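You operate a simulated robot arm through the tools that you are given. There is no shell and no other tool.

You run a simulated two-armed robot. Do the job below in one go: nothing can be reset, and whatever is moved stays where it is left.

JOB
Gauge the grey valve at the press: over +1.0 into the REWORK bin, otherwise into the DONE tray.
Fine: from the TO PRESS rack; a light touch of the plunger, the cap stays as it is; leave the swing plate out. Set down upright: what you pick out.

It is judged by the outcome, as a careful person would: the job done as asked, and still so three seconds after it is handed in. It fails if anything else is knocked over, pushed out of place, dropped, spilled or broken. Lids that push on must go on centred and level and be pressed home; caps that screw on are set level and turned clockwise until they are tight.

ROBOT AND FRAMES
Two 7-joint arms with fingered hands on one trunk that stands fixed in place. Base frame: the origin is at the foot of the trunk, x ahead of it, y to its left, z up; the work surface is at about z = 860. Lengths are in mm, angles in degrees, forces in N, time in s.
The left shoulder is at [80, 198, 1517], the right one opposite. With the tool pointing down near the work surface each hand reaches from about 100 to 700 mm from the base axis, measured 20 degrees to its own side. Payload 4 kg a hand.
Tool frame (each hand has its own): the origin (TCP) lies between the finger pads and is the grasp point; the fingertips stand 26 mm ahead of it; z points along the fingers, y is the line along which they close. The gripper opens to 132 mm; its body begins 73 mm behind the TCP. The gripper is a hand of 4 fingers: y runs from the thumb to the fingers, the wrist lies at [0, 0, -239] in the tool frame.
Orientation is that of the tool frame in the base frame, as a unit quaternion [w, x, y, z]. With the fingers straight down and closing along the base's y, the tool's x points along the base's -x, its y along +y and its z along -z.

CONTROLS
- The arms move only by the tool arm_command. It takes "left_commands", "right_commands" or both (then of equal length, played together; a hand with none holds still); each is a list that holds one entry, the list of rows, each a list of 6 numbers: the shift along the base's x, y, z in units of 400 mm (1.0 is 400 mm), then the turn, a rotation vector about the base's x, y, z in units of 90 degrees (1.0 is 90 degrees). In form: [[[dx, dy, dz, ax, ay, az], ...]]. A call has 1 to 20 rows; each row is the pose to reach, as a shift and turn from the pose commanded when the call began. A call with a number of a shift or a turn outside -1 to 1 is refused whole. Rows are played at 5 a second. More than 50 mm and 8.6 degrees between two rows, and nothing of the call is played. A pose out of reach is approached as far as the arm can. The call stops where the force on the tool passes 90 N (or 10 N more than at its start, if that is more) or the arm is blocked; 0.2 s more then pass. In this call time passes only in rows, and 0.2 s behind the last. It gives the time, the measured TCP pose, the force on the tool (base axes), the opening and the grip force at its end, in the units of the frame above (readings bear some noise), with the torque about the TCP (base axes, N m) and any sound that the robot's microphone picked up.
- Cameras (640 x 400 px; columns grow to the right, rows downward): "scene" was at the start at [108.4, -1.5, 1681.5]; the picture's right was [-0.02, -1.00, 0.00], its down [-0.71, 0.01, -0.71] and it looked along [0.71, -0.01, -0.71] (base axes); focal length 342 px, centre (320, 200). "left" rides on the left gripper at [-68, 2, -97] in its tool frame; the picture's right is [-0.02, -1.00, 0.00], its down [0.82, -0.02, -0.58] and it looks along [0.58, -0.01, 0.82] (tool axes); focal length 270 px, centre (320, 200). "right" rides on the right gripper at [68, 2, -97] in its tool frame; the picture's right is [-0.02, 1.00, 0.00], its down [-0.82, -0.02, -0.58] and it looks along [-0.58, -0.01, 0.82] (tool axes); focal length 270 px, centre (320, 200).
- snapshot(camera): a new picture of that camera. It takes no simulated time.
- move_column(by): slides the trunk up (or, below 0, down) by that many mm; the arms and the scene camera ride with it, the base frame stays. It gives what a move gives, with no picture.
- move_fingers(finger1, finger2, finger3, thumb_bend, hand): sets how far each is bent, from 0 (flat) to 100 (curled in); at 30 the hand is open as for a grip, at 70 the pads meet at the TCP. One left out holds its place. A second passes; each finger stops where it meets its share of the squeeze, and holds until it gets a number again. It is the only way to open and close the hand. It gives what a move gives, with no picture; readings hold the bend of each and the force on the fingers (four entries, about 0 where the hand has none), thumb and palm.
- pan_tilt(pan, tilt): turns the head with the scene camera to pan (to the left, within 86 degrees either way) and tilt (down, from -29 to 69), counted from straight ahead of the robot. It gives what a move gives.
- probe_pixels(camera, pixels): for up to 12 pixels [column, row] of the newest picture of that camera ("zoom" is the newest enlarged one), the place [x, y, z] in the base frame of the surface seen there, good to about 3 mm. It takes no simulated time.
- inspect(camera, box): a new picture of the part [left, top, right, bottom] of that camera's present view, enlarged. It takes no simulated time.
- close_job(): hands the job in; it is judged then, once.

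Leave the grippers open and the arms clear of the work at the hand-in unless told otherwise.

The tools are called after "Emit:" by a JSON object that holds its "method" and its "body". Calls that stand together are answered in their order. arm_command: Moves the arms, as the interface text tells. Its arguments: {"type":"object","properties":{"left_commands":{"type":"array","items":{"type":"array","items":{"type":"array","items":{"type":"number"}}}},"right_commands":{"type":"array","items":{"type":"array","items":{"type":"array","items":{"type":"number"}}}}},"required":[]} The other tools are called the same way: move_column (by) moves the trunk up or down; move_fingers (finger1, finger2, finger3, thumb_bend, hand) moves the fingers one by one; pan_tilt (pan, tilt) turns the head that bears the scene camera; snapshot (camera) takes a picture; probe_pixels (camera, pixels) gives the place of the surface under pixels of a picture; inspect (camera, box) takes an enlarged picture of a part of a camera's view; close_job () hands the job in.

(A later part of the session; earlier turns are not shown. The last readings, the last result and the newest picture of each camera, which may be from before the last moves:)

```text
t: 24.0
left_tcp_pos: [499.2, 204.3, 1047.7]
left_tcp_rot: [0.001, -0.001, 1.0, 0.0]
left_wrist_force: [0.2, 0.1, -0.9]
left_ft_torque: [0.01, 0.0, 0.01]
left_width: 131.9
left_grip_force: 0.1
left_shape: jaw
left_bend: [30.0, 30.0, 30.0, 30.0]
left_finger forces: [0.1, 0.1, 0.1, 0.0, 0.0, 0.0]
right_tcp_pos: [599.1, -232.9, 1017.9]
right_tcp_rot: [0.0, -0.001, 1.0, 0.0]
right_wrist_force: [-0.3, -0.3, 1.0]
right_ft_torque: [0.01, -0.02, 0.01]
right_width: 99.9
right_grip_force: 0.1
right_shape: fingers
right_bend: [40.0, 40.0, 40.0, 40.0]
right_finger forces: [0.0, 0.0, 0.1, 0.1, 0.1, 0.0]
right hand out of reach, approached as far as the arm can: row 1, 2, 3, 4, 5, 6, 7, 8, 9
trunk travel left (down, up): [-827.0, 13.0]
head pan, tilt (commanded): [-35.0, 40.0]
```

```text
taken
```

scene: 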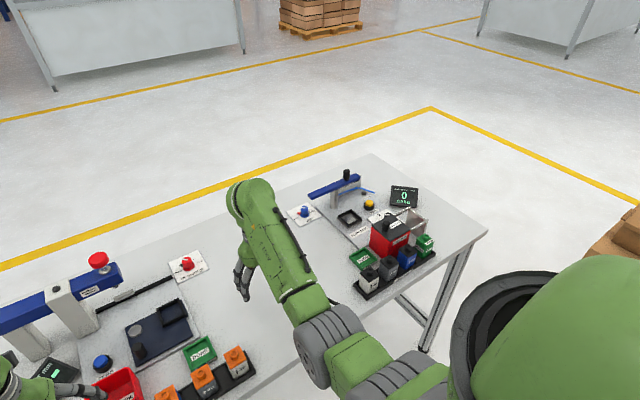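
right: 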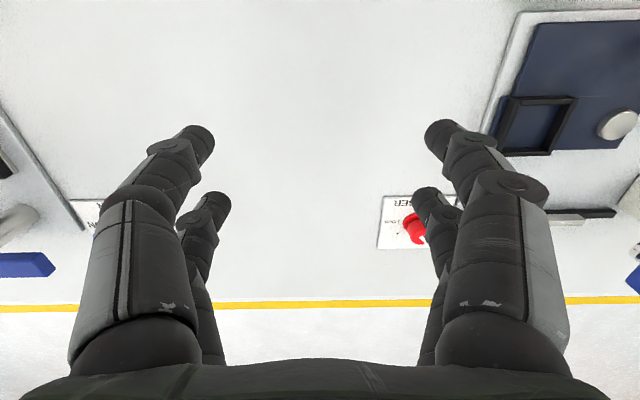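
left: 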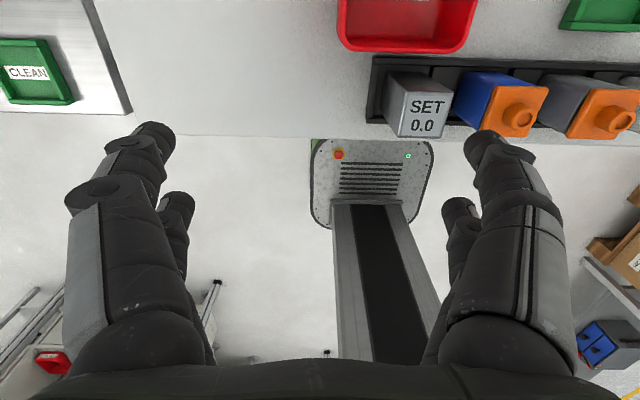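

The right arm is back in its natural elbow-down posture at (599, −233, 1018). I raise both hands about 110 mm and then lower the trunk 100 mm so the nest comes comfortably within reach.

Emit:
{"method": "arm_command", "body": {"left_commands": [[[0, 0, 0.05, 0, 0, 0], [0, 0, 0.1, 0, 0, 0], [0, 0, 0.15, 0, 0, 0], [0, 0, 0.2, 0, 0, 0], [0, 0, 0.25, 0, 0, 0]]], "right_commands": [[[0, 0, 0.055, 0, 0, 0], [0, 0, 0.11, 0, 0, 0], [0, 0, 0.165, 0, 0, 0], [0, 0, 0.22, 0, 0, 0], [0, 0, 0.275, 0, 0, 0]]]}}

Emit:
{"method": "move_column", "body": {"by": -100}}

Emit:
{"method": "pan_tilt", "body": {"pan": 0, "tilt": 45}}

Emit:
{"method": "snapshot", "body": {"camera": "scene"}}

```text
t: 25.2
left_tcp_pos: [505.3, 203.1, 1145.0]
left_tcp_rot: [0.001, -0.001, 1.0, -0.001]
left_wrist_force: [0.0, -0.9, 0.0]
left_ft_torque: [0.04, 0.02, -0.01]
left_width: 132.4
left_grip_force: 0.1
left_shape: jaw
left_bend: [30.0, 30.0, 30.0, 30.0]
left_finger forces: [0.1, 0.0, 0.0, 0.0, 0.0, 0.1]
left hand out of reach, approached as far as the arm can: row 5
right_tcp_pos: [600.4, -232.5, 1125.9]
right_tcp_rot: [0.001, 0.0, 1.0, -0.001]
right_wrist_force: [-0.1, 0.2, -0.6]
right_ft_torque: [0.0, 0.01, -0.03]
right_width: 100.0
right_grip_force: 0.0
right_shape: fingers
right_bend: [40.0, 40.0, 40.0, 40.0]
right_finger forces: [0.0, 0.0, 0.1, 0.1, 0.0, 0.1]
trunk travel left (down, up): [-827.0, 13.0]
head pan, tilt (commanded): [-35.0, 40.0]
```

```text
t: 26.5
left_tcp_pos: [504.6, 203.5, 1044.3]
left_tcp_rot: [0.001, -0.001, 1.0, 0.0]
left_wrist_force: [-0.8, -0.1, 1.0]
left_ft_torque: [0.0, 0.01, -0.03]
left_width: 131.9
left_grip_force: 0.0
left_shape: jaw
left_bend: [30.0, 30.0, 30.0, 30.0]
left_finger forces: [0.0, 0.0, 0.0, 0.0, 0.0, 0.0]
right_tcp_pos: [601.4, -231.9, 1025.7]
right_tcp_rot: [0.0, 0.0, 1.0, 0.0]
right_wrist_force: [-0.3, 0.2, 0.7]
right_ft_torque: [0.0, -0.02, -0.02]
right_width: 99.8
right_grip_force: 0.0
right_shape: fingers
right_bend: [40.0, 40.0, 40.0, 40.0]
right_finger forces: [0.0, 0.0, 0.1, 0.0, 0.0, 0.0]
trunk travel left (down, up): [-727.0, 113.0]
head pan, tilt (commanded): [-35.0, 40.0]
```

```text
t: 27.5
left_tcp_pos: [504.2, 202.3, 1043.0]
left_tcp_rot: [0.001, -0.001, 1.0, 0.0]
left_wrist_force: [-0.5, 0.3, 1.2]
left_ft_torque: [-0.03, 0.01, -0.03]
left_width: 132.0
left_grip_force: 0.1
left_shape: jaw
left_bend: [30.0, 30.0, 30.0, 30.0]
left_finger forces: [0.0, 0.0, 0.0, 0.1, 0.0, 0.0]
right_tcp_pos: [601.0, -233.3, 1026.1]
right_tcp_rot: [0.0, 0.0, 1.0, 0.0]
right_wrist_force: [-0.1, -0.2, 0.4]
right_ft_torque: [0.02, -0.01, 0.0]
right_width: 99.6
right_grip_force: 0.0
right_shape: fingers
right_bend: [40.0, 40.0, 40.0, 40.0]
right_finger forces: [0.1, 0.0, 0.0, 0.1, 0.0, 0.0]
trunk travel left (down, up): [-727.0, 113.0]
head pan, tilt (commanded): [0.0, 45.0]
```

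```text
taken
```

scene: 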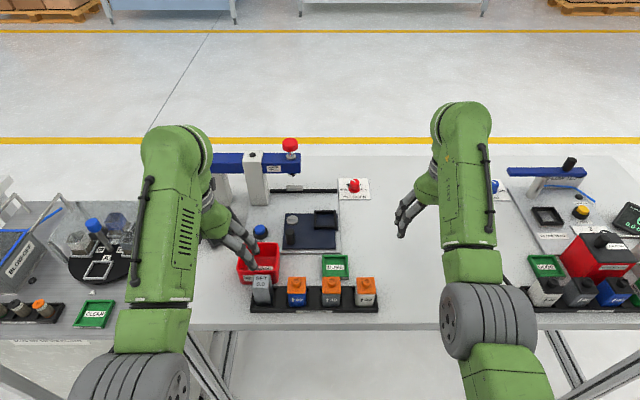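

Trunk is down 100 mm. I zoom on the rack with the new view and probe the SET block and the grey valve precisely.

Emit:
{"method": "inspect", "body": {"camera": "scene", "box": [240, 260, 390, 320]}}

Emit:
{"method": "probe_pixels", "body": {"camera": "zoom", "pixels": [[60, 75], [128, 75], [60, 120], [128, 120], [95, 100], [60, 140], [95, 140], [125, 140], [95, 190], [60, 190], [130, 190], [180, 170]]}}

```text
4.27 times, centred on (315, 290) of scene
```

zoom: 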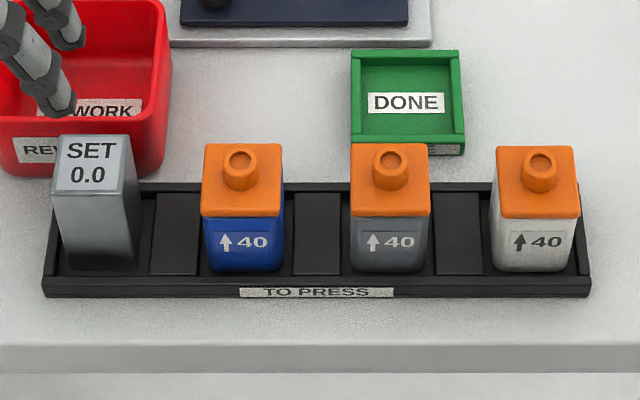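

```text
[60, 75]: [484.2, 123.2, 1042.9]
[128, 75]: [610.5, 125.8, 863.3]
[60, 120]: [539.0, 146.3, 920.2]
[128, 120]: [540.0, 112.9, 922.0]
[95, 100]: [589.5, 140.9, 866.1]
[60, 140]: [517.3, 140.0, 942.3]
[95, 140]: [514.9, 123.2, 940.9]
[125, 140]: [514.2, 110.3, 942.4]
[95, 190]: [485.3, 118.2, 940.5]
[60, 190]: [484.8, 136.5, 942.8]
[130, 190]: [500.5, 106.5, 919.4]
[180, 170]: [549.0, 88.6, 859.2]
```

The REWORK bin's near wall rises to z≈921 at x≈539, so the SET block must be gripped along y. I probe its top-face edges more closely.

Emit:
{"method": "probe_pixels", "body": {"camera": "zoom", "pixels": [[54, 186], [133, 186], [61, 137], [125, 137], [95, 193], [95, 136], [65, 240], [120, 240], [95, 265], [130, 230], [95, 230], [57, 160]]}}

Emit:
{"method": "probe_pixels", "body": {"camera": "zoom", "pixels": [[205, 205], [278, 205], [356, 205], [426, 205], [390, 213], [358, 150], [425, 150], [390, 147], [356, 250], [424, 250], [390, 266], [388, 160]]}}

Emit:
{"method": "inspect", "body": {"camera": "scene", "box": [245, 265, 305, 315]}}

```text
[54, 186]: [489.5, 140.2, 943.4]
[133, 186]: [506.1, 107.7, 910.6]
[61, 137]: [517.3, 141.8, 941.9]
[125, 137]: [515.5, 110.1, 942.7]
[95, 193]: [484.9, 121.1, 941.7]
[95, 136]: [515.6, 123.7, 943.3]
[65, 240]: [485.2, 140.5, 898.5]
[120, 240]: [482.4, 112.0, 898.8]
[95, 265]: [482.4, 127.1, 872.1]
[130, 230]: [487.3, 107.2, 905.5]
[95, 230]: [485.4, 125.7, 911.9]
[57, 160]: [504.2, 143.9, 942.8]
```

```text
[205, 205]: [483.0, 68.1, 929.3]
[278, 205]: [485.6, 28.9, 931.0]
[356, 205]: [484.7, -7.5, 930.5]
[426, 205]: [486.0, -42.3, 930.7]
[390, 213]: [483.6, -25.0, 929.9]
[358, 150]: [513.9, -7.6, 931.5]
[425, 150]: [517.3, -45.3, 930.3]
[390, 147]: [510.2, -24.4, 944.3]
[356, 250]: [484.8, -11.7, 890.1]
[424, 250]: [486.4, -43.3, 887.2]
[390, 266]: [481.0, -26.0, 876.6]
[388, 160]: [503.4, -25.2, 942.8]
```

```text
8.00 times, centred on (275, 290) of scene
```

zoom: 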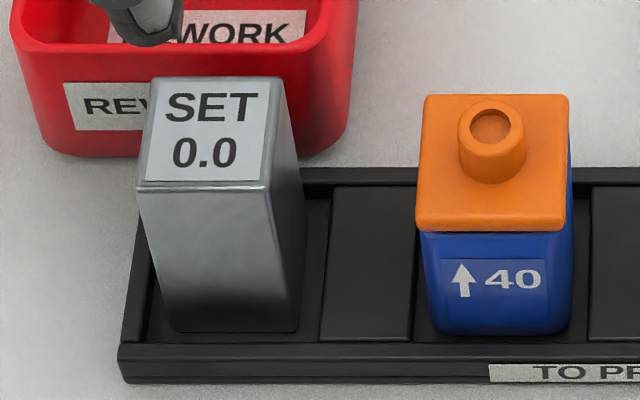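

SET block: x 483–518, y 107–143 (centre ≈ (501, 125)), top z≈943. I pre-close the left fingers to bend 53 (≈56 mm gap) and lower/pitch the left hand 20° forward beside the rack at y≈203.

Emit:
{"method": "move_fingers", "body": {"hand": "left", "finger1": 53, "finger2": 53, "finger3": 53, "thumb_bend": 53}}

Emit:
{"method": "arm_command", "body": {"left_commands": [[[0, 0, -0.06, 0, 0, 0], [0, 0, -0.12, 0, -0.06, 0], [0, 0, -0.125, 0, -0.14, 0], [0, 0, -0.125, 0, -0.222, 0]]]}}

Emit:
{"method": "snapshot", "body": {"camera": "left"}}

```text
t: 28.5
left_tcp_pos: [504.2, 203.3, 1043.1]
left_tcp_rot: [0.002, -0.001, 1.0, -0.001]
left_wrist_force: [0.2, 0.0, 0.3]
left_ft_torque: [0.04, 0.02, 0.0]
left_width: 56.2
left_grip_force: 0.1
left_shape: fingers
left_bend: [53.0, 53.0, 53.0, 53.0]
left_finger forces: [0.0, 0.0, 0.1, 0.0, 0.1, 0.1]
right_tcp_pos: [601.6, -233.5, 1026.2]
right_tcp_rot: [0.0, 0.0, 1.0, 0.0]
right_wrist_force: [0.5, -0.1, -0.4]
right_ft_torque: [-0.03, 0.02, -0.01]
right_width: 99.8
right_grip_force: 0.0
right_shape: fingers
right_bend: [40.0, 40.0, 40.0, 40.0]
right_finger forces: [0.0, 0.0, 0.0, 0.0, 0.1, 0.1]
trunk travel left (down, up): [-727.0, 113.0]
head pan, tilt (commanded): [0.0, 45.0]
```

```text
t: 29.5
left_tcp_pos: [502.7, 202.6, 995.2]
left_tcp_rot: [0.176, 0.0, 0.984, -0.001]
left_wrist_force: [-1.1, 0.8, 1.2]
left_ft_torque: [-0.01, 0.02, 0.0]
left_width: 56.0
left_grip_force: 0.1
left_shape: fingers
left_bend: [53.0, 53.0, 53.0, 53.0]
left_finger forces: [0.1, 0.1, 0.0, 0.1, 0.0, 0.1]
right_tcp_pos: [600.5, -232.9, 1026.2]
right_tcp_rot: [0.0, 0.0, 1.0, 0.0]
right_wrist_force: [0.5, -0.4, 0.2]
right_ft_torque: [0.0, 0.0, -0.01]
right_width: 99.8
right_grip_force: 0.0
right_shape: fingers
right_bend: [40.0, 40.0, 40.0, 40.0]
right_finger forces: [0.0, 0.0, 0.0, 0.1, 0.0, 0.0]
trunk travel left (down, up): [-727.0, 113.0]
head pan, tilt (commanded): [0.0, 45.0]
```

```text
taken
```

left: 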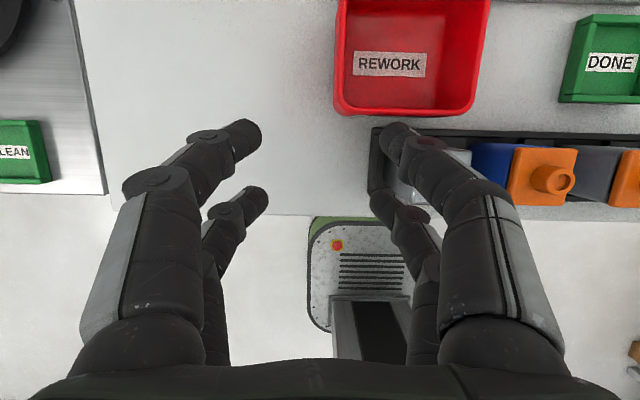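

Pitch is right and reachable. I move the left hand sideways over the SET block at (496, 125, 995), tips ≈960 above its 943 top.

Emit:
{"method": "arm_command", "body": {"left_commands": [[[-0.004, -0.05, 0, 0, 0, 0], [-0.008, -0.1, 0, 0, 0, 0], [-0.012, -0.15, 0, 0, 0, 0], [-0.017, -0.194, 0, 0, 0, 0]]]}}

Emit:
{"method": "snapshot", "body": {"camera": "left"}}

Emit:
{"method": "inspect", "body": {"camera": "scene", "box": [220, 230, 340, 320]}}

```text
t: 30.5
left_tcp_pos: [497.0, 124.3, 994.7]
left_tcp_rot: [0.175, -0.001, 0.985, 0.0]
left_wrist_force: [-0.3, -0.4, -1.0]
left_ft_torque: [0.02, 0.02, -0.01]
left_width: 56.1
left_grip_force: 0.1
left_shape: fingers
left_bend: [53.0, 53.0, 53.0, 53.0]
left_finger forces: [0.1, 0.1, 0.1, 0.1, 0.1, 0.1]
right_tcp_pos: [600.9, -235.1, 1026.1]
right_tcp_rot: [0.0, 0.0, 1.0, 0.0]
right_wrist_force: [1.1, 0.2, -0.6]
right_ft_torque: [-0.02, 0.02, 0.02]
right_width: 99.6
right_grip_force: 0.0
right_shape: fingers
right_bend: [40.0, 40.0, 40.0, 40.0]
right_finger forces: [0.1, 0.0, 0.0, 0.1, 0.1, 0.1]
trunk travel left (down, up): [-727.0, 113.0]
head pan, tilt (commanded): [0.0, 45.0]
```

```text
taken
```

left: 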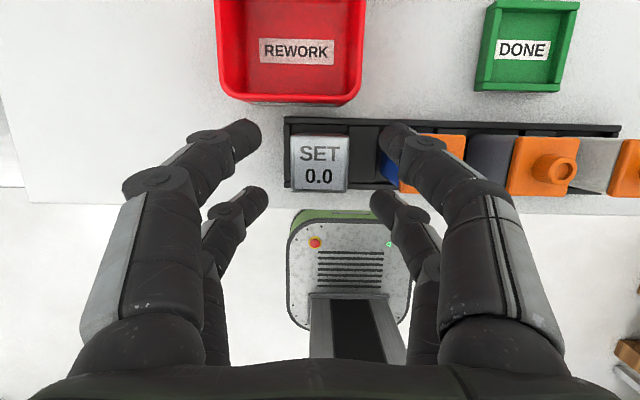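

```text
4.44 times, centred on (280, 275) of scene
```

zoom: 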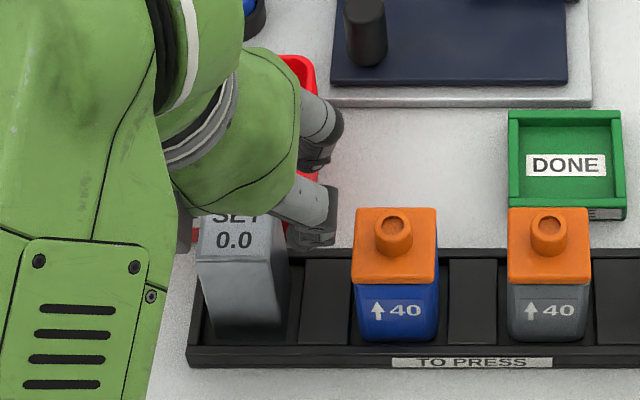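

SET is centred between the fingers (columns 291–348 between tips at ~250 and ~385). I descend to z≈955 and check the clearance to the blue valve.

Emit:
{"method": "arm_command", "body": {"left_commands": [[[-0.0025, 0.001, -0.05, 0, 0, 0], [-0.0025, 0.001, -0.1, 0, 0, 0]]]}}

Emit:
{"method": "snapshot", "body": {"camera": "left"}}

Emit:
{"method": "inspect", "body": {"camera": "scene", "box": [240, 250, 310, 320]}}

```text
t: 31.1
left_tcp_pos: [496.1, 125.4, 953.7]
left_tcp_rot: [0.175, -0.001, 0.985, 0.0]
left_wrist_force: [-0.2, -0.3, 0.9]
left_ft_torque: [0.0, -0.01, 0.03]
left_width: 56.2
left_grip_force: 0.0
left_shape: fingers
left_bend: [53.0, 53.0, 53.0, 53.0]
left_finger forces: [0.1, 0.0, 0.1, 0.0, 0.0, 0.0]
right_tcp_pos: [600.6, -233.4, 1026.9]
right_tcp_rot: [-0.001, 0.0, 1.0, 0.0]
right_wrist_force: [-0.3, 0.7, 0.9]
right_ft_torque: [0.02, -0.02, -0.01]
right_width: 99.9
right_grip_force: 0.0
right_shape: fingers
right_bend: [40.0, 40.0, 40.0, 40.0]
right_finger forces: [0.0, 0.0, 0.0, 0.1, 0.1, 0.0]
trunk travel left (down, up): [-727.0, 113.0]
head pan, tilt (commanded): [0.0, 45.0]
```

```text
taken
```

left: 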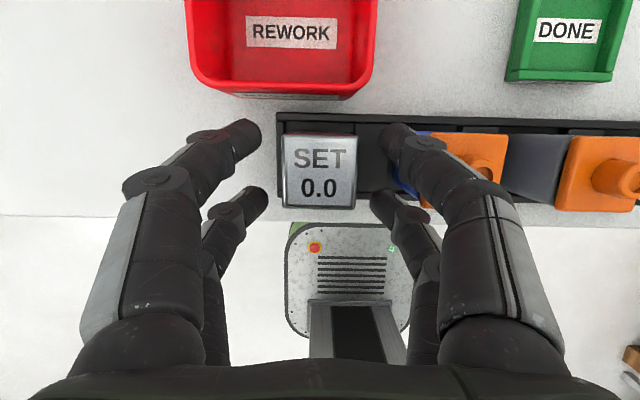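

```text
5.71 times, centred on (275, 285) of scene
```

zoom: 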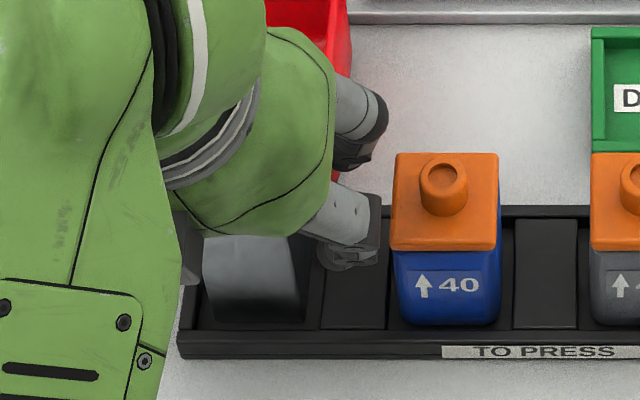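

Margins look fine: the thumb-side finger clears the blue cap by several mm. I descend the last 17 mm to z≈936.

Emit:
{"method": "arm_command", "body": {"left_commands": [[[0, 0.001, -0.02, 0, 0, 0], [0, 0.001, -0.0435, 0, 0, 0]]]}}

Emit:
{"method": "inspect", "body": {"camera": "scene", "box": [240, 250, 310, 320]}}

Emit:
{"method": "snapshot", "body": {"camera": "left"}}

```text
t: 31.7
left_tcp_pos: [496.9, 124.5, 936.3]
left_tcp_rot: [0.175, 0.0, 0.985, -0.001]
left_wrist_force: [0.3, -0.3, 0.5]
left_ft_torque: [-0.02, -0.01, 0.01]
left_width: 56.2
left_grip_force: 0.1
left_shape: fingers
left_bend: [53.0, 53.0, 53.0, 53.0]
left_finger forces: [0.1, 0.0, 0.0, 0.0, 0.1, 0.0]
right_tcp_pos: [601.9, -233.7, 1025.7]
right_tcp_rot: [0.0, 0.0, 1.0, 0.0]
right_wrist_force: [-0.2, -0.3, -0.7]
right_ft_torque: [0.01, 0.01, -0.01]
right_width: 99.7
right_grip_force: 0.0
right_shape: fingers
right_bend: [40.0, 40.0, 40.0, 40.0]
right_finger forces: [0.0, 0.1, 0.1, 0.1, 0.0, 0.0]
trunk travel left (down, up): [-727.0, 113.0]
head pan, tilt (commanded): [0.0, 45.0]
```

```text
5.71 times, centred on (275, 285) of scene
```

zoom: 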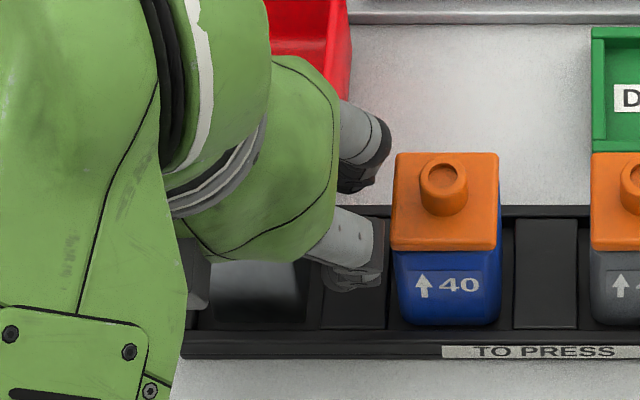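

```text
taken
```

left: 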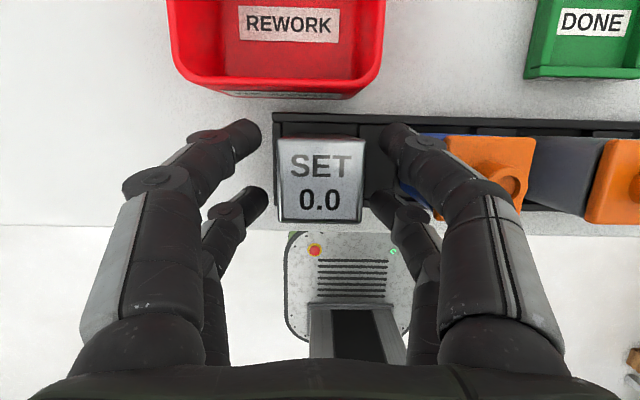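

The block sits centred between all four finger tips. I close the left hand on it.

Emit:
{"method": "move_fingers", "body": {"hand": "left", "finger1": 68, "finger2": 68, "finger3": 68, "thumb_bend": 68}}

Emit:
{"method": "snapshot", "body": {"camera": "left"}}

```text
t: 32.7
left_tcp_pos: [495.9, 125.9, 936.8]
left_tcp_rot: [0.174, 0.0, 0.985, -0.001]
left_wrist_force: [0.0, -0.8, 0.3]
left_ft_torque: [-0.01, -0.02, 0.0]
left_width: 32.2
left_grip_force: 12.7
left_shape: fingers
left_bend: [60.0, 60.0, 61.0, 64.0]
left_finger forces: [6.8, 6.1, 5.3, 0.0, 7.9, 0.0]
right_tcp_pos: [601.2, -232.4, 1026.1]
right_tcp_rot: [-0.001, 0.0, 1.0, 0.0]
right_wrist_force: [-0.3, -0.4, -0.6]
right_ft_torque: [-0.04, 0.01, 0.01]
right_width: 100.0
right_grip_force: 0.1
right_shape: fingers
right_bend: [40.0, 40.0, 40.0, 40.0]
right_finger forces: [0.0, 0.1, 0.1, 0.0, 0.0, 0.0]
trunk travel left (down, up): [-727.0, 113.0]
head pan, tilt (commanded): [0.0, 45.0]
```

```text
taken
```

left: 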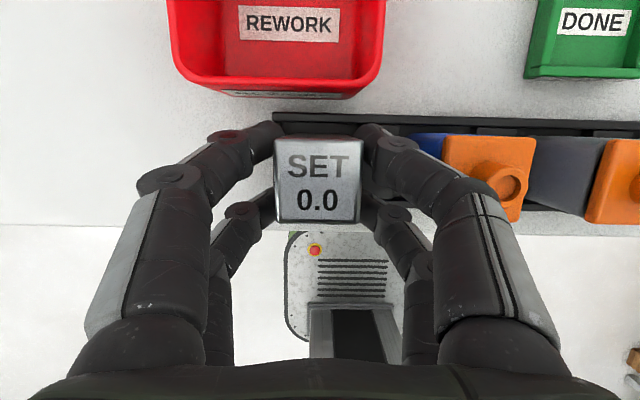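

All fingers touch, but at 20° pitch the two finger pairs sit right at the block's corners (37 mm apart on a 36 mm block) — not a secure hold. I release, rise, and re-grip at 40° pitch so the pairs come closer together.

Emit:
{"method": "move_fingers", "body": {"hand": "left", "finger1": 53, "finger2": 53, "finger3": 53, "thumb_bend": 53}}

Emit:
{"method": "arm_command", "body": {"left_commands": [[[0, -0.002, 0.05, 0, 0, 0], [0, -0.002, 0.1, 0, 0, 0], [0, -0.002, 0.15, 0, 0, 0], [-0.004, -0.002, 0.15, 0, -0.08, 0], [-0.01, -0.002, 0.15, 0, -0.16, 0], [-0.0165, -0.002, 0.15, 0, -0.222, 0]]]}}

Emit:
{"method": "snapshot", "body": {"camera": "left"}}

Emit:
{"method": "inspect", "body": {"camera": "scene", "box": [220, 240, 310, 320]}}

```text
t: 33.7
left_tcp_pos: [496.4, 124.8, 935.7]
left_tcp_rot: [0.175, -0.001, 0.985, 0.0]
left_wrist_force: [-0.5, 0.4, 0.3]
left_ft_torque: [0.01, 0.03, -0.04]
left_width: 55.4
left_grip_force: 0.1
left_shape: fingers
left_bend: [53.0, 53.0, 53.0, 53.0]
left_finger forces: [0.1, 0.0, 0.0, 0.0, 0.1, 0.0]
right_tcp_pos: [601.4, -233.0, 1025.2]
right_tcp_rot: [0.0, 0.0, 1.0, 0.0]
right_wrist_force: [0.6, 0.5, -1.2]
right_ft_torque: [0.0, 0.01, 0.02]
right_width: 99.7
right_grip_force: 0.0
right_shape: fingers
right_bend: [40.0, 40.0, 40.0, 40.0]
right_finger forces: [0.0, 0.0, 0.0, 0.0, 0.1, 0.0]
trunk travel left (down, up): [-727.0, 113.0]
head pan, tilt (commanded): [0.0, 45.0]
```

```text
t: 35.1
left_tcp_pos: [490.0, 124.3, 996.1]
left_tcp_rot: [0.344, 0.0, 0.939, -0.001]
left_wrist_force: [0.0, 0.8, -0.3]
left_ft_torque: [0.0, 0.01, 0.02]
left_width: 55.2
left_grip_force: 0.0
left_shape: fingers
left_bend: [53.0, 53.0, 53.0, 53.0]
left_finger forces: [0.1, 0.1, 0.0, 0.0, 0.0, 0.1]
right_tcp_pos: [600.8, -233.4, 1025.2]
right_tcp_rot: [0.0, 0.0, 1.0, 0.0]
right_wrist_force: [0.5, -1.0, 0.0]
right_ft_torque: [-0.02, -0.02, 0.02]
right_width: 99.8
right_grip_force: 0.0
right_shape: fingers
right_bend: [40.0, 40.0, 40.0, 40.0]
right_finger forces: [0.1, 0.0, 0.1, 0.1, 0.0, 0.1]
trunk travel left (down, up): [-727.0, 113.0]
head pan, tilt (commanded): [0.0, 45.0]
```

```text
taken
```

left: 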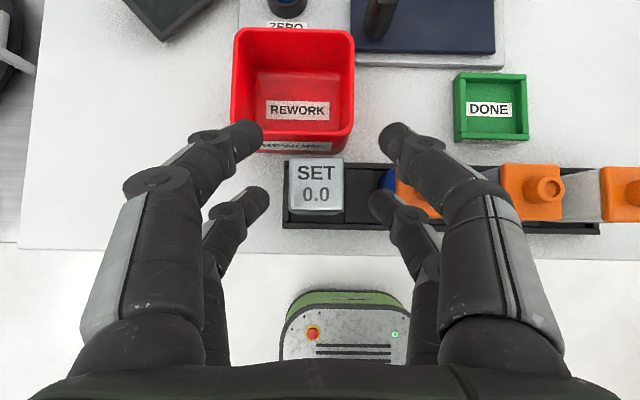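

```text
5.00 times, centred on (265, 280) of scene
```

zoom: 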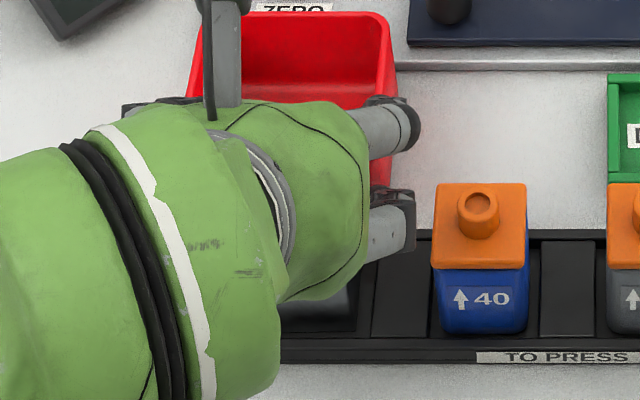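

Pitch is 40° now. I descend to z≈956 and check the view.

Emit:
{"method": "arm_command", "body": {"left_commands": [[[0, 0.001, -0.05, 0, 0, 0], [-0.001, 0.001, -0.1, 0, 0, 0]]]}}

Emit:
{"method": "snapshot", "body": {"camera": "left"}}

Emit:
{"method": "inspect", "body": {"camera": "scene", "box": [240, 250, 310, 320]}}

```text
t: 35.7
left_tcp_pos: [488.7, 124.2, 957.2]
left_tcp_rot: [0.343, -0.002, 0.939, 0.0]
left_wrist_force: [-0.4, 0.3, 0.4]
left_ft_torque: [-0.02, -0.01, -0.03]
left_width: 55.4
left_grip_force: 0.1
left_shape: fingers
left_bend: [53.0, 53.0, 53.0, 53.0]
left_finger forces: [0.0, 0.0, 0.0, 0.0, 0.1, 0.1]
right_tcp_pos: [601.0, -233.0, 1026.4]
right_tcp_rot: [0.0, 0.0, 1.0, 0.0]
right_wrist_force: [-0.1, 0.7, -0.3]
right_ft_torque: [0.02, 0.0, 0.02]
right_width: 99.8
right_grip_force: 0.1
right_shape: fingers
right_bend: [40.0, 40.0, 40.0, 40.0]
right_finger forces: [0.0, 0.0, 0.0, 0.1, 0.1, 0.0]
trunk travel left (down, up): [-727.0, 113.0]
head pan, tilt (commanded): [0.0, 45.0]
```

```text
taken
```

left: 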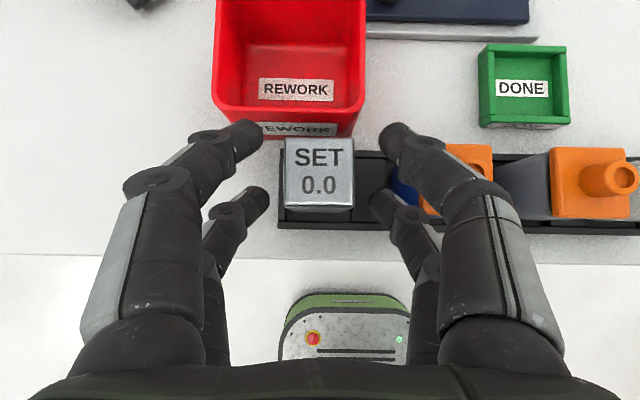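

```text
5.71 times, centred on (275, 285) of scene
```

zoom: 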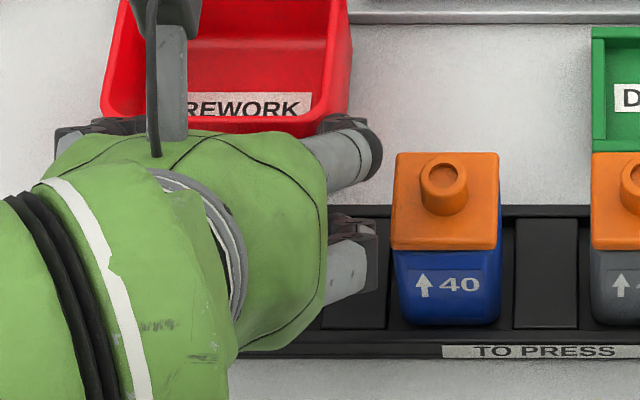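

Good clearance. I descend to z≈937 with a 2 mm shift toward me to centre the pairs on the block.

Emit:
{"method": "arm_command", "body": {"left_commands": [[[-0.003, 0.001, -0.025, 0, 0, 0], [-0.0055, 0.002, -0.05, 0, 0, 0]]]}}

Emit:
{"method": "snapshot", "body": {"camera": "left"}}

Emit:
{"method": "inspect", "body": {"camera": "left", "box": [230, 90, 410, 240]}}

```text
t: 36.3
left_tcp_pos: [486.7, 126.6, 937.2]
left_tcp_rot: [0.343, -0.002, 0.94, 0.001]
left_wrist_force: [-0.2, 0.0, -0.5]
left_ft_torque: [0.01, 0.01, 0.01]
left_width: 55.5
left_grip_force: 0.1
left_shape: fingers
left_bend: [53.0, 53.0, 53.0, 53.0]
left_finger forces: [0.0, 0.0, 0.0, 0.0, 0.0, 0.1]
right_tcp_pos: [600.8, -233.4, 1026.0]
right_tcp_rot: [-0.001, 0.001, 1.0, 0.0]
right_wrist_force: [-0.5, -0.5, -0.5]
right_ft_torque: [-0.01, -0.03, -0.01]
right_width: 100.0
right_grip_force: 0.1
right_shape: fingers
right_bend: [40.0, 40.0, 40.0, 40.0]
right_finger forces: [0.0, 0.0, 0.0, 0.1, 0.1, 0.0]
trunk travel left (down, up): [-727.0, 113.0]
head pan, tilt (commanded): [0.0, 45.0]
```

```text
taken
```

left: 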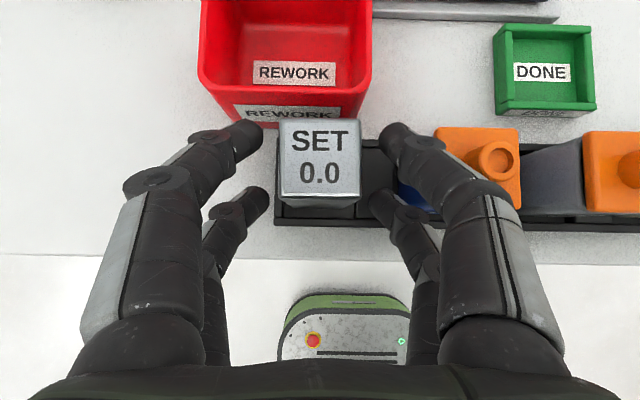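

```text
2.67 times, centred on (320, 165) of left
```

zoom: 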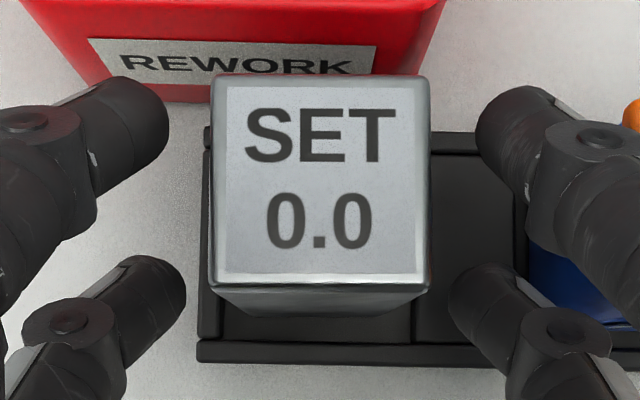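

Now all four tips lie within the block's sides. I close the left hand again.

Emit:
{"method": "move_fingers", "body": {"hand": "left", "finger1": 70, "finger2": 70, "finger3": 70, "thumb_bend": 70}}

Emit:
{"method": "inspect", "body": {"camera": "left", "box": [230, 90, 410, 240]}}

```text
t: 37.3
left_tcp_pos: [487.3, 125.8, 937.8]
left_tcp_rot: [0.343, -0.001, 0.939, 0.0]
left_wrist_force: [-0.5, -0.4, 0.4]
left_ft_torque: [0.0, 0.04, 0.0]
left_width: 31.9
left_grip_force: 15.3
left_shape: fingers
left_bend: [60.0, 60.0, 61.0, 65.0]
left_finger forces: [7.9, 8.0, 6.4, 0.0, 9.6, 0.1]
right_tcp_pos: [601.1, -232.5, 1026.6]
right_tcp_rot: [0.0, 0.001, 1.0, 0.0]
right_wrist_force: [0.2, -0.3, -1.1]
right_ft_torque: [-0.01, -0.02, 0.0]
right_width: 99.7
right_grip_force: 0.1
right_shape: fingers
right_bend: [40.0, 40.0, 40.0, 40.0]
right_finger forces: [0.0, 0.1, 0.0, 0.0, 0.0, 0.0]
trunk travel left (down, up): [-727.0, 113.0]
head pan, tilt (commanded): [0.0, 45.0]
```

```text
2.67 times, centred on (320, 165) of left
```

zoom: 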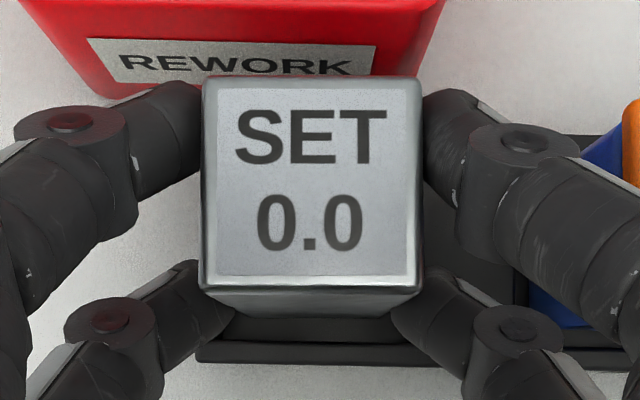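

Held with about 15 N. I lift slowly 20 mm first and check that it stays level.

Emit:
{"method": "arm_command", "body": {"left_commands": [[[0, 0, 0.0125, 0, 0, 0], [0, 0, 0.025, 0, 0, 0], [0, 0, 0.0375, 0, 0, 0], [0, 0, 0.05, 0, 0, 0]]]}}

Emit:
{"method": "inspect", "body": {"camera": "left", "box": [230, 90, 410, 240]}}

Emit:
{"method": "inspect", "body": {"camera": "scene", "box": [220, 230, 340, 320]}}

```text
t: 38.3
left_tcp_pos: [487.9, 126.4, 958.6]
left_tcp_rot: [0.343, 0.0, 0.939, -0.001]
left_wrist_force: [0.4, -0.3, -2.5]
left_ft_torque: [0.02, 0.04, -0.01]
left_width: 32.0
left_grip_force: 16.0
left_shape: fingers
left_bend: [60.0, 60.0, 61.0, 65.0]
left_finger forces: [7.9, 7.9, 6.4, 0.0, 9.4, 0.1]
right_tcp_pos: [601.9, -233.3, 1026.4]
right_tcp_rot: [0.001, 0.0, 1.0, 0.0]
right_wrist_force: [0.3, -0.1, 0.0]
right_ft_torque: [0.03, -0.07, 0.05]
right_width: 99.8
right_grip_force: 0.1
right_shape: fingers
right_bend: [40.0, 40.0, 40.0, 40.0]
right_finger forces: [0.0, 0.0, 0.0, 0.1, 0.0, 0.0]
trunk travel left (down, up): [-727.0, 113.0]
head pan, tilt (commanded): [0.0, 45.0]
```

```text
2.67 times, centred on (320, 165) of left
```

zoom: 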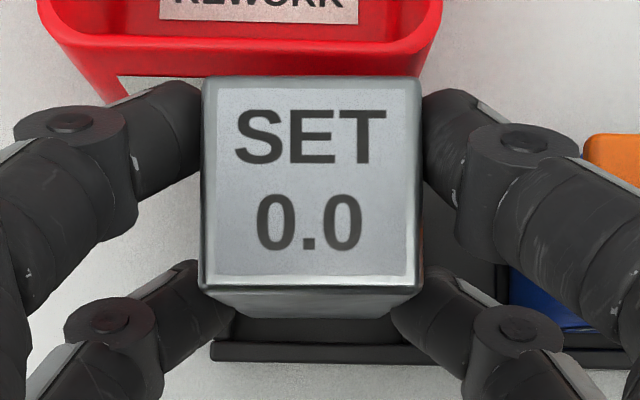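

```text
4.44 times, centred on (280, 275) of scene
```

zoom: 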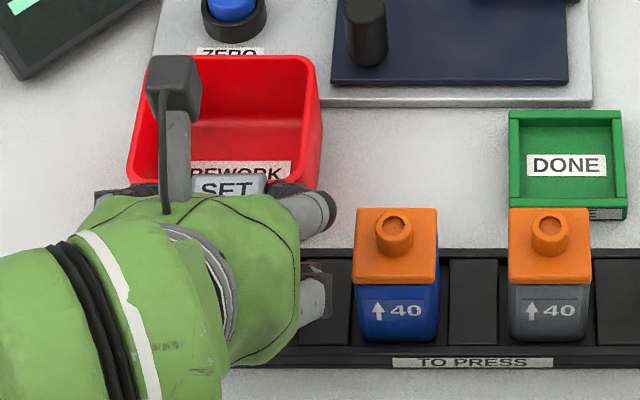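

The block is lifted and steady (weight ≈2.5 N). I raise it further, then carry it forward and across, clear of the bin (921) and the blue valve, to above the nest.

Emit:
{"method": "arm_command", "body": {"left_commands": [[[0, 0, 0.05, 0, 0, 0], [0, 0, 0.1, 0, 0, 0], [0, 0, 0.142, 0, 0, 0], [0.06, 0, 0.142, 0, 0, 0], [0.12, 0, 0.142, 0, 0, 0], [0.18, -0.03, 0.142, 0, 0, 0], [0.24, -0.07, 0.142, 0, 0, 0], [0.3, -0.12, 0.142, 0, 0, 0], [0.36, -0.17, 0.142, 0, 0, 0], [0.42, -0.22, 0.142, 0, 0, 0], [0.48, -0.27, 0.142, 0, 0, 0], [0.52, -0.32, 0.142, 0, 0, 0], [0.56, -0.34, 0.142, 0, 0, 0], [0.573, -0.356, 0.142, 0, 0, 0]]]}}

Emit:
{"method": "snapshot", "body": {"camera": "left"}}

Emit:
{"method": "snapshot", "body": {"camera": "scene"}}

Emit:
{"method": "snapshot", "body": {"camera": "right"}}

```text
t: 41.3
left_tcp_pos: [716.9, -16.7, 1012.8]
left_tcp_rot: [0.341, 0.0, 0.94, 0.0]
left_wrist_force: [0.2, 0.1, -2.3]
left_ft_torque: [-0.02, 0.04, -0.03]
left_width: 31.9
left_grip_force: 15.8
left_shape: fingers
left_bend: [60.0, 60.0, 61.0, 65.0]
left_finger forces: [8.0, 7.8, 6.3, 0.0, 9.4, 0.0]
right_tcp_pos: [601.9, -232.7, 1025.5]
right_tcp_rot: [0.0, 0.001, 1.0, 0.0]
right_wrist_force: [-0.5, -1.4, 0.4]
right_ft_torque: [0.03, -0.01, -0.01]
right_width: 99.8
right_grip_force: 0.0
right_shape: fingers
right_bend: [40.0, 40.0, 40.0, 40.0]
right_finger forces: [0.0, 0.0, 0.0, 0.0, 0.0, 0.0]
trunk travel left (down, up): [-727.0, 113.0]
head pan, tilt (commanded): [0.0, 45.0]
```

```text
taken
```

left: 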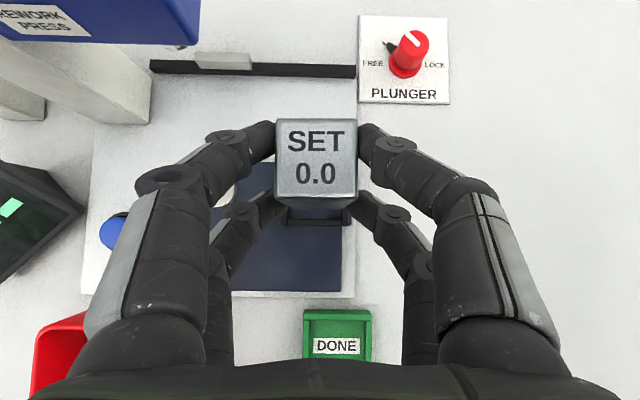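

```text
taken
```

scene: 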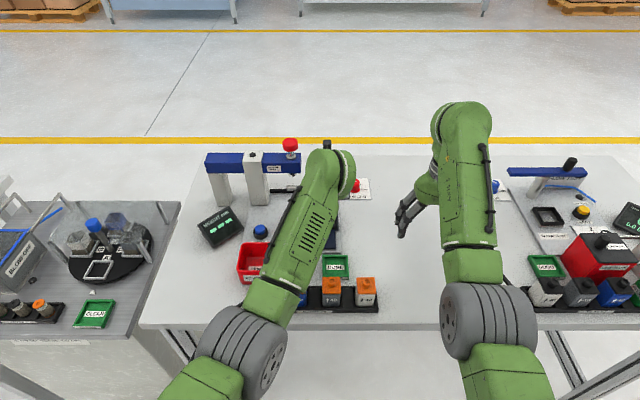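

```text
taken
```

right: 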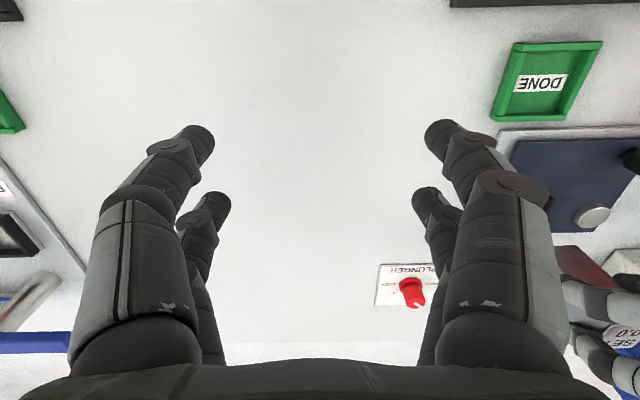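

The block hovers over the nest at TCP (716.9, −16.7, 1012.8). I zoom in to compare the block with the black frame's visible near edge below it.

Emit:
{"method": "inspect", "body": {"camera": "left", "box": [250, 100, 390, 240]}}

Emit:
{"method": "probe_pixels", "body": {"camera": "left", "pixels": [[290, 218], [345, 218], [318, 224], [318, 150], [280, 130], [352, 130], [282, 195], [354, 195], [318, 200], [318, 240], [240, 200], [318, 214]]}}

```text
2.86 times, centred on (320, 170) of left
```

zoom: 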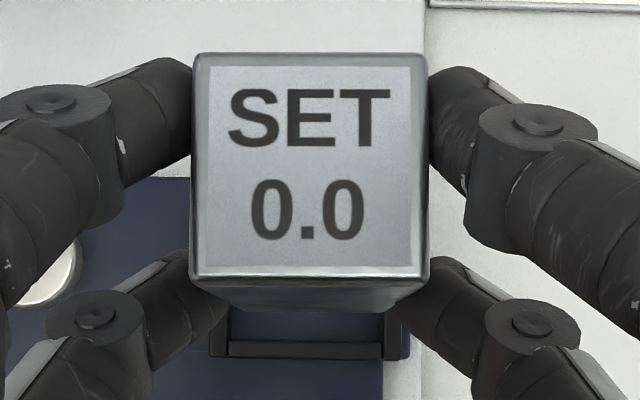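

```text
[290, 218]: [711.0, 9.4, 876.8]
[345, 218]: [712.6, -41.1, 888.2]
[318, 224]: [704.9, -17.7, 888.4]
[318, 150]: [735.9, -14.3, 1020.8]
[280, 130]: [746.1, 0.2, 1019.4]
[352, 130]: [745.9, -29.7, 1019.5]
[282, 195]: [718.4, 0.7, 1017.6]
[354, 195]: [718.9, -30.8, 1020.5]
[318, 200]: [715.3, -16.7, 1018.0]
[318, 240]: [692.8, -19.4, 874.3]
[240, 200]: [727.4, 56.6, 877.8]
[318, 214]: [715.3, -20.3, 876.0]
```

From the overhead wrist view the block (centre ≈ (733.5, −14.5)) is within about 1 mm of the nest centre. I lower to about 15 mm above the plate.

Emit:
{"method": "arm_command", "body": {"left_commands": [[[-0.001, 0.0015, -0.035, 0, 0, 0], [-0.0025, 0.0015, -0.07, 0, 0, 0], [-0.0025, 0.0015, -0.105, 0, 0, 0], [-0.0025, 0.0015, -0.13, 0, 0, 0]]]}}

Emit:
{"method": "inspect", "body": {"camera": "left", "box": [230, 90, 410, 240]}}

```text
t: 42.3
left_tcp_pos: [716.8, -13.9, 962.5]
left_tcp_rot: [0.342, -0.001, 0.94, 0.0]
left_wrist_force: [0.1, 0.4, -1.8]
left_ft_torque: [0.01, 0.05, -0.01]
left_width: 31.8
left_grip_force: 15.2
left_shape: fingers
left_bend: [60.0, 60.0, 61.0, 65.0]
left_finger forces: [8.1, 7.8, 6.4, 0.0, 9.3, 0.1]
right_tcp_pos: [600.4, -233.7, 1026.1]
right_tcp_rot: [0.0, 0.0, 1.0, 0.0]
right_wrist_force: [0.3, -0.5, -0.2]
right_ft_torque: [-0.01, -0.01, -0.03]
right_width: 99.9
right_grip_force: 0.1
right_shape: fingers
right_bend: [40.0, 40.0, 40.0, 40.0]
right_finger forces: [0.0, 0.0, 0.0, 0.0, 0.1, 0.0]
trunk travel left (down, up): [-727.0, 113.0]
head pan, tilt (commanded): [0.0, 45.0]
```

```text
2.67 times, centred on (320, 165) of left
```

zoom: 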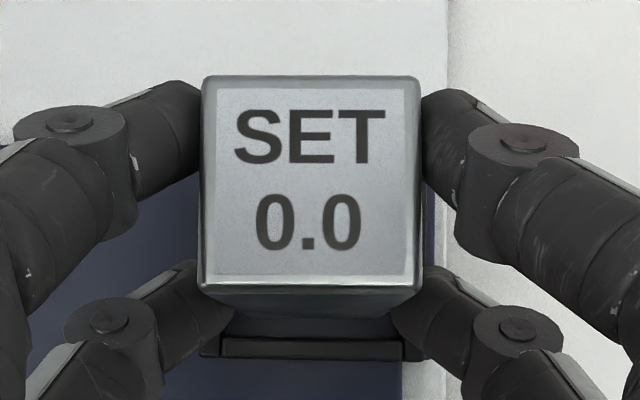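

Block and frame are aligned within about 1 mm. I lower 10 mm, then in 2 mm steps until touchdown.

Emit:
{"method": "arm_command", "body": {"left_commands": [[[0, 0, -0.0125, 0, 0, 0], [0, 0, -0.025, 0, 0, 0], [0, 0, -0.03, 0, 0, 0], [0, 0, -0.035, 0, 0, 0]]]}}

```text
t: 43.3
left_tcp_pos: [716.9, -16.2, 948.4]
left_tcp_rot: [0.343, 0.0, 0.939, 0.0]
left_wrist_force: [-0.5, -0.6, -2.0]
left_ft_torque: [-0.02, 0.02, -0.01]
left_width: 31.8
left_grip_force: 15.8
left_shape: fingers
left_bend: [60.0, 60.0, 61.0, 65.0]
left_finger forces: [7.9, 7.8, 6.5, 0.0, 9.4, 0.1]
right_tcp_pos: [600.5, -232.7, 1027.2]
right_tcp_rot: [0.001, 0.0, 1.0, -0.001]
right_wrist_force: [-0.4, 0.4, -1.0]
right_ft_torque: [0.01, -0.01, -0.01]
right_width: 99.8
right_grip_force: 0.1
right_shape: fingers
right_bend: [40.0, 40.0, 40.0, 40.0]
right_finger forces: [0.0, 0.0, 0.0, 0.0, 0.0, 0.1]
trunk travel left (down, up): [-727.0, 113.0]
head pan, tilt (commanded): [0.0, 45.0]
```

No contact yet at z≈948. I continue in 1.5 mm steps.

Emit:
{"method": "arm_command", "body": {"left_commands": [[[0, 0, -0.004, 0, 0, 0], [0, 0, -0.008, 0, 0, 0]]]}}

```text
t: 43.9
left_tcp_pos: [716.4, -16.2, 947.4]
left_tcp_rot: [0.344, -0.002, 0.939, 0.0]
left_wrist_force: [-0.1, -2.1, 4.6]
left_ft_torque: [0.04, -0.05, -0.01]
left_width: 31.7
left_grip_force: 16.2
left_shape: fingers
left_bend: [60.0, 60.0, 62.0, 65.0]
left_finger forces: [7.5, 7.8, 6.9, 0.1, 10.0, 0.0]
right_tcp_pos: [600.5, -233.8, 1025.7]
right_tcp_rot: [0.0, 0.001, 1.0, -0.001]
right_wrist_force: [-0.1, -0.5, -0.8]
right_ft_torque: [0.01, 0.0, -0.01]
right_width: 99.7
right_grip_force: 0.0
right_shape: fingers
right_bend: [40.0, 40.0, 40.0, 40.0]
right_finger forces: [0.0, 0.0, 0.0, 0.1, 0.0, 0.0]
trunk travel left (down, up): [-727.0, 113.0]
head pan, tilt (commanded): [0.0, 45.0]
```

Contact felt (z force −2 → +4.6 N) at the height expected for the plate. I look, then open the fingers just enough.

Emit:
{"method": "inspect", "body": {"camera": "left", "box": [230, 90, 410, 240]}}

Emit:
{"method": "move_fingers", "body": {"hand": "left", "finger1": 53, "finger2": 53, "finger3": 53, "thumb_bend": 53}}

Emit:
{"method": "inspect", "body": {"camera": "left", "box": [230, 90, 410, 240]}}

```text
2.67 times, centred on (320, 165) of left
```

zoom: 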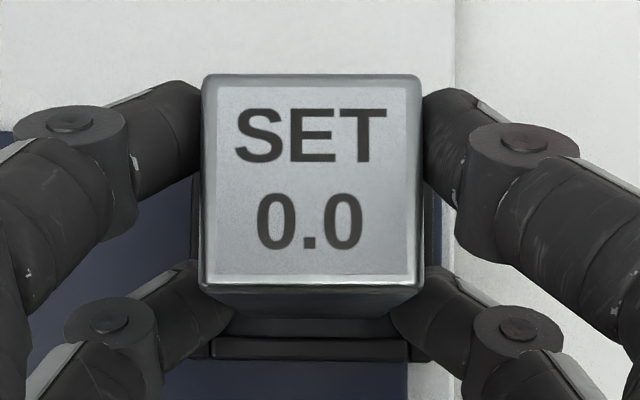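

```text
t: 44.9
left_tcp_pos: [716.9, -14.9, 945.4]
left_tcp_rot: [0.343, 0.0, 0.939, -0.001]
left_wrist_force: [-0.2, 0.3, 1.0]
left_ft_torque: [-0.02, 0.0, 0.0]
left_width: 55.3
left_grip_force: 0.1
left_shape: fingers
left_bend: [53.0, 53.0, 53.0, 53.0]
left_finger forces: [0.0, 0.0, 0.0, 0.0, 0.0, 0.0]
right_tcp_pos: [600.6, -233.2, 1026.0]
right_tcp_rot: [0.0, 0.0, 1.0, 0.0]
right_wrist_force: [-1.0, -0.8, 0.3]
right_ft_torque: [0.02, -0.01, -0.02]
right_width: 99.9
right_grip_force: 0.0
right_shape: fingers
right_bend: [40.0, 40.0, 40.0, 40.0]
right_finger forces: [0.0, 0.0, 0.1, 0.0, 0.0, 0.1]
trunk travel left (down, up): [-727.0, 113.0]
head pan, tilt (commanded): [0.0, 45.0]
```

```text
2.67 times, centred on (320, 165) of left
```

zoom: 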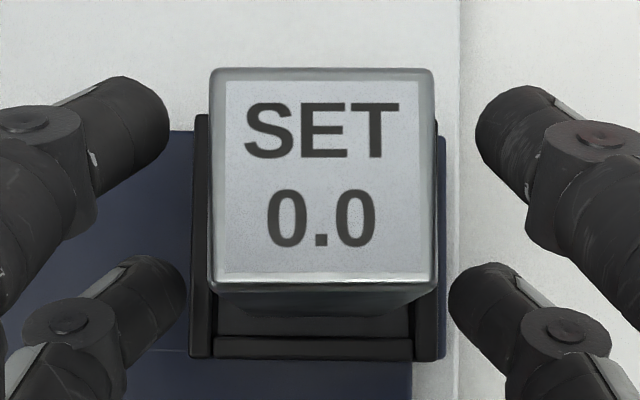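

The SET block stands in the nest. I raise the left hand clear, and then look at the handle, bin and button layout for the swing.

Emit:
{"method": "arm_command", "body": {"left_commands": [[[0, 0, 0.05, 0, 0, 0], [0, 0, 0.1, 0, 0, 0], [0, 0, 0.15, 0, 0, 0], [0, 0, 0.2, 0, 0, 0], [-0.03, 0.02, 0.25, 0, 0, 0], [-0.08, 0.08, 0.27, 0, 0, 0], [-0.13, 0.16, 0.29, 0, 0, 0], [-0.18, 0.24, 0.3, 0, 0, 0], [-0.2, 0.32, 0.3, 0, 0, 0], [-0.2, 0.4, 0.3, 0, 0, 0], [-0.2, 0.48, 0.3, 0, 0, 0], [-0.2, 0.56, 0.3, 0, 0, 0]]]}}

Emit:
{"method": "inspect", "body": {"camera": "scene", "box": [190, 130, 390, 320]}}

Emit:
{"method": "snapshot", "body": {"camera": "left"}}

```text
t: 47.5
left_tcp_pos: [636.1, 210.0, 1063.3]
left_tcp_rot: [0.343, -0.001, 0.939, 0.0]
left_wrist_force: [0.3, -1.0, 0.3]
left_ft_torque: [-0.03, 0.03, 0.0]
left_width: 55.4
left_grip_force: 0.1
left_shape: fingers
left_bend: [53.0, 53.0, 53.0, 53.0]
left_finger forces: [0.0, 0.1, 0.1, 0.1, 0.0, 0.1]
right_tcp_pos: [600.3, -232.9, 1024.5]
right_tcp_rot: [0.0, 0.001, 1.0, 0.0]
right_wrist_force: [1.2, 0.1, 0.4]
right_ft_torque: [0.0, 0.01, 0.04]
right_width: 99.7
right_grip_force: 0.0
right_shape: fingers
right_bend: [40.0, 40.0, 40.0, 40.0]
right_finger forces: [0.0, 0.0, 0.1, 0.1, 0.0, 0.1]
trunk travel left (down, up): [-727.0, 113.0]
head pan, tilt (commanded): [0.0, 45.0]
```

```text
2.11 times, centred on (290, 225) of scene
```

zoom: 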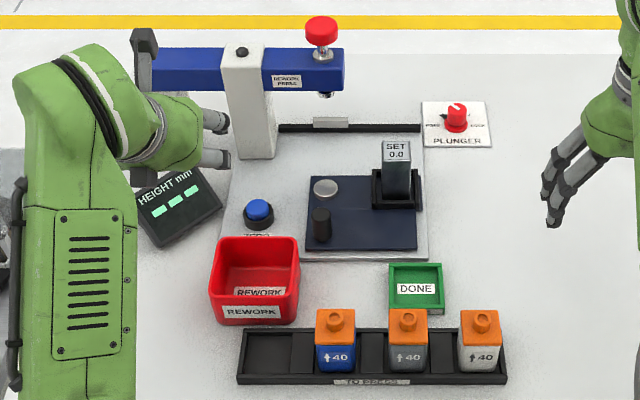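

```text
taken
```

left: 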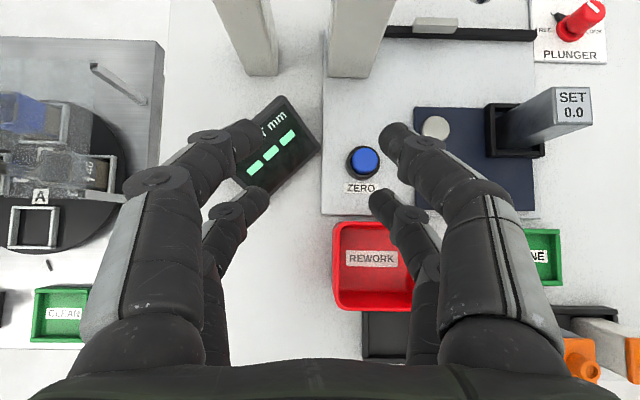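

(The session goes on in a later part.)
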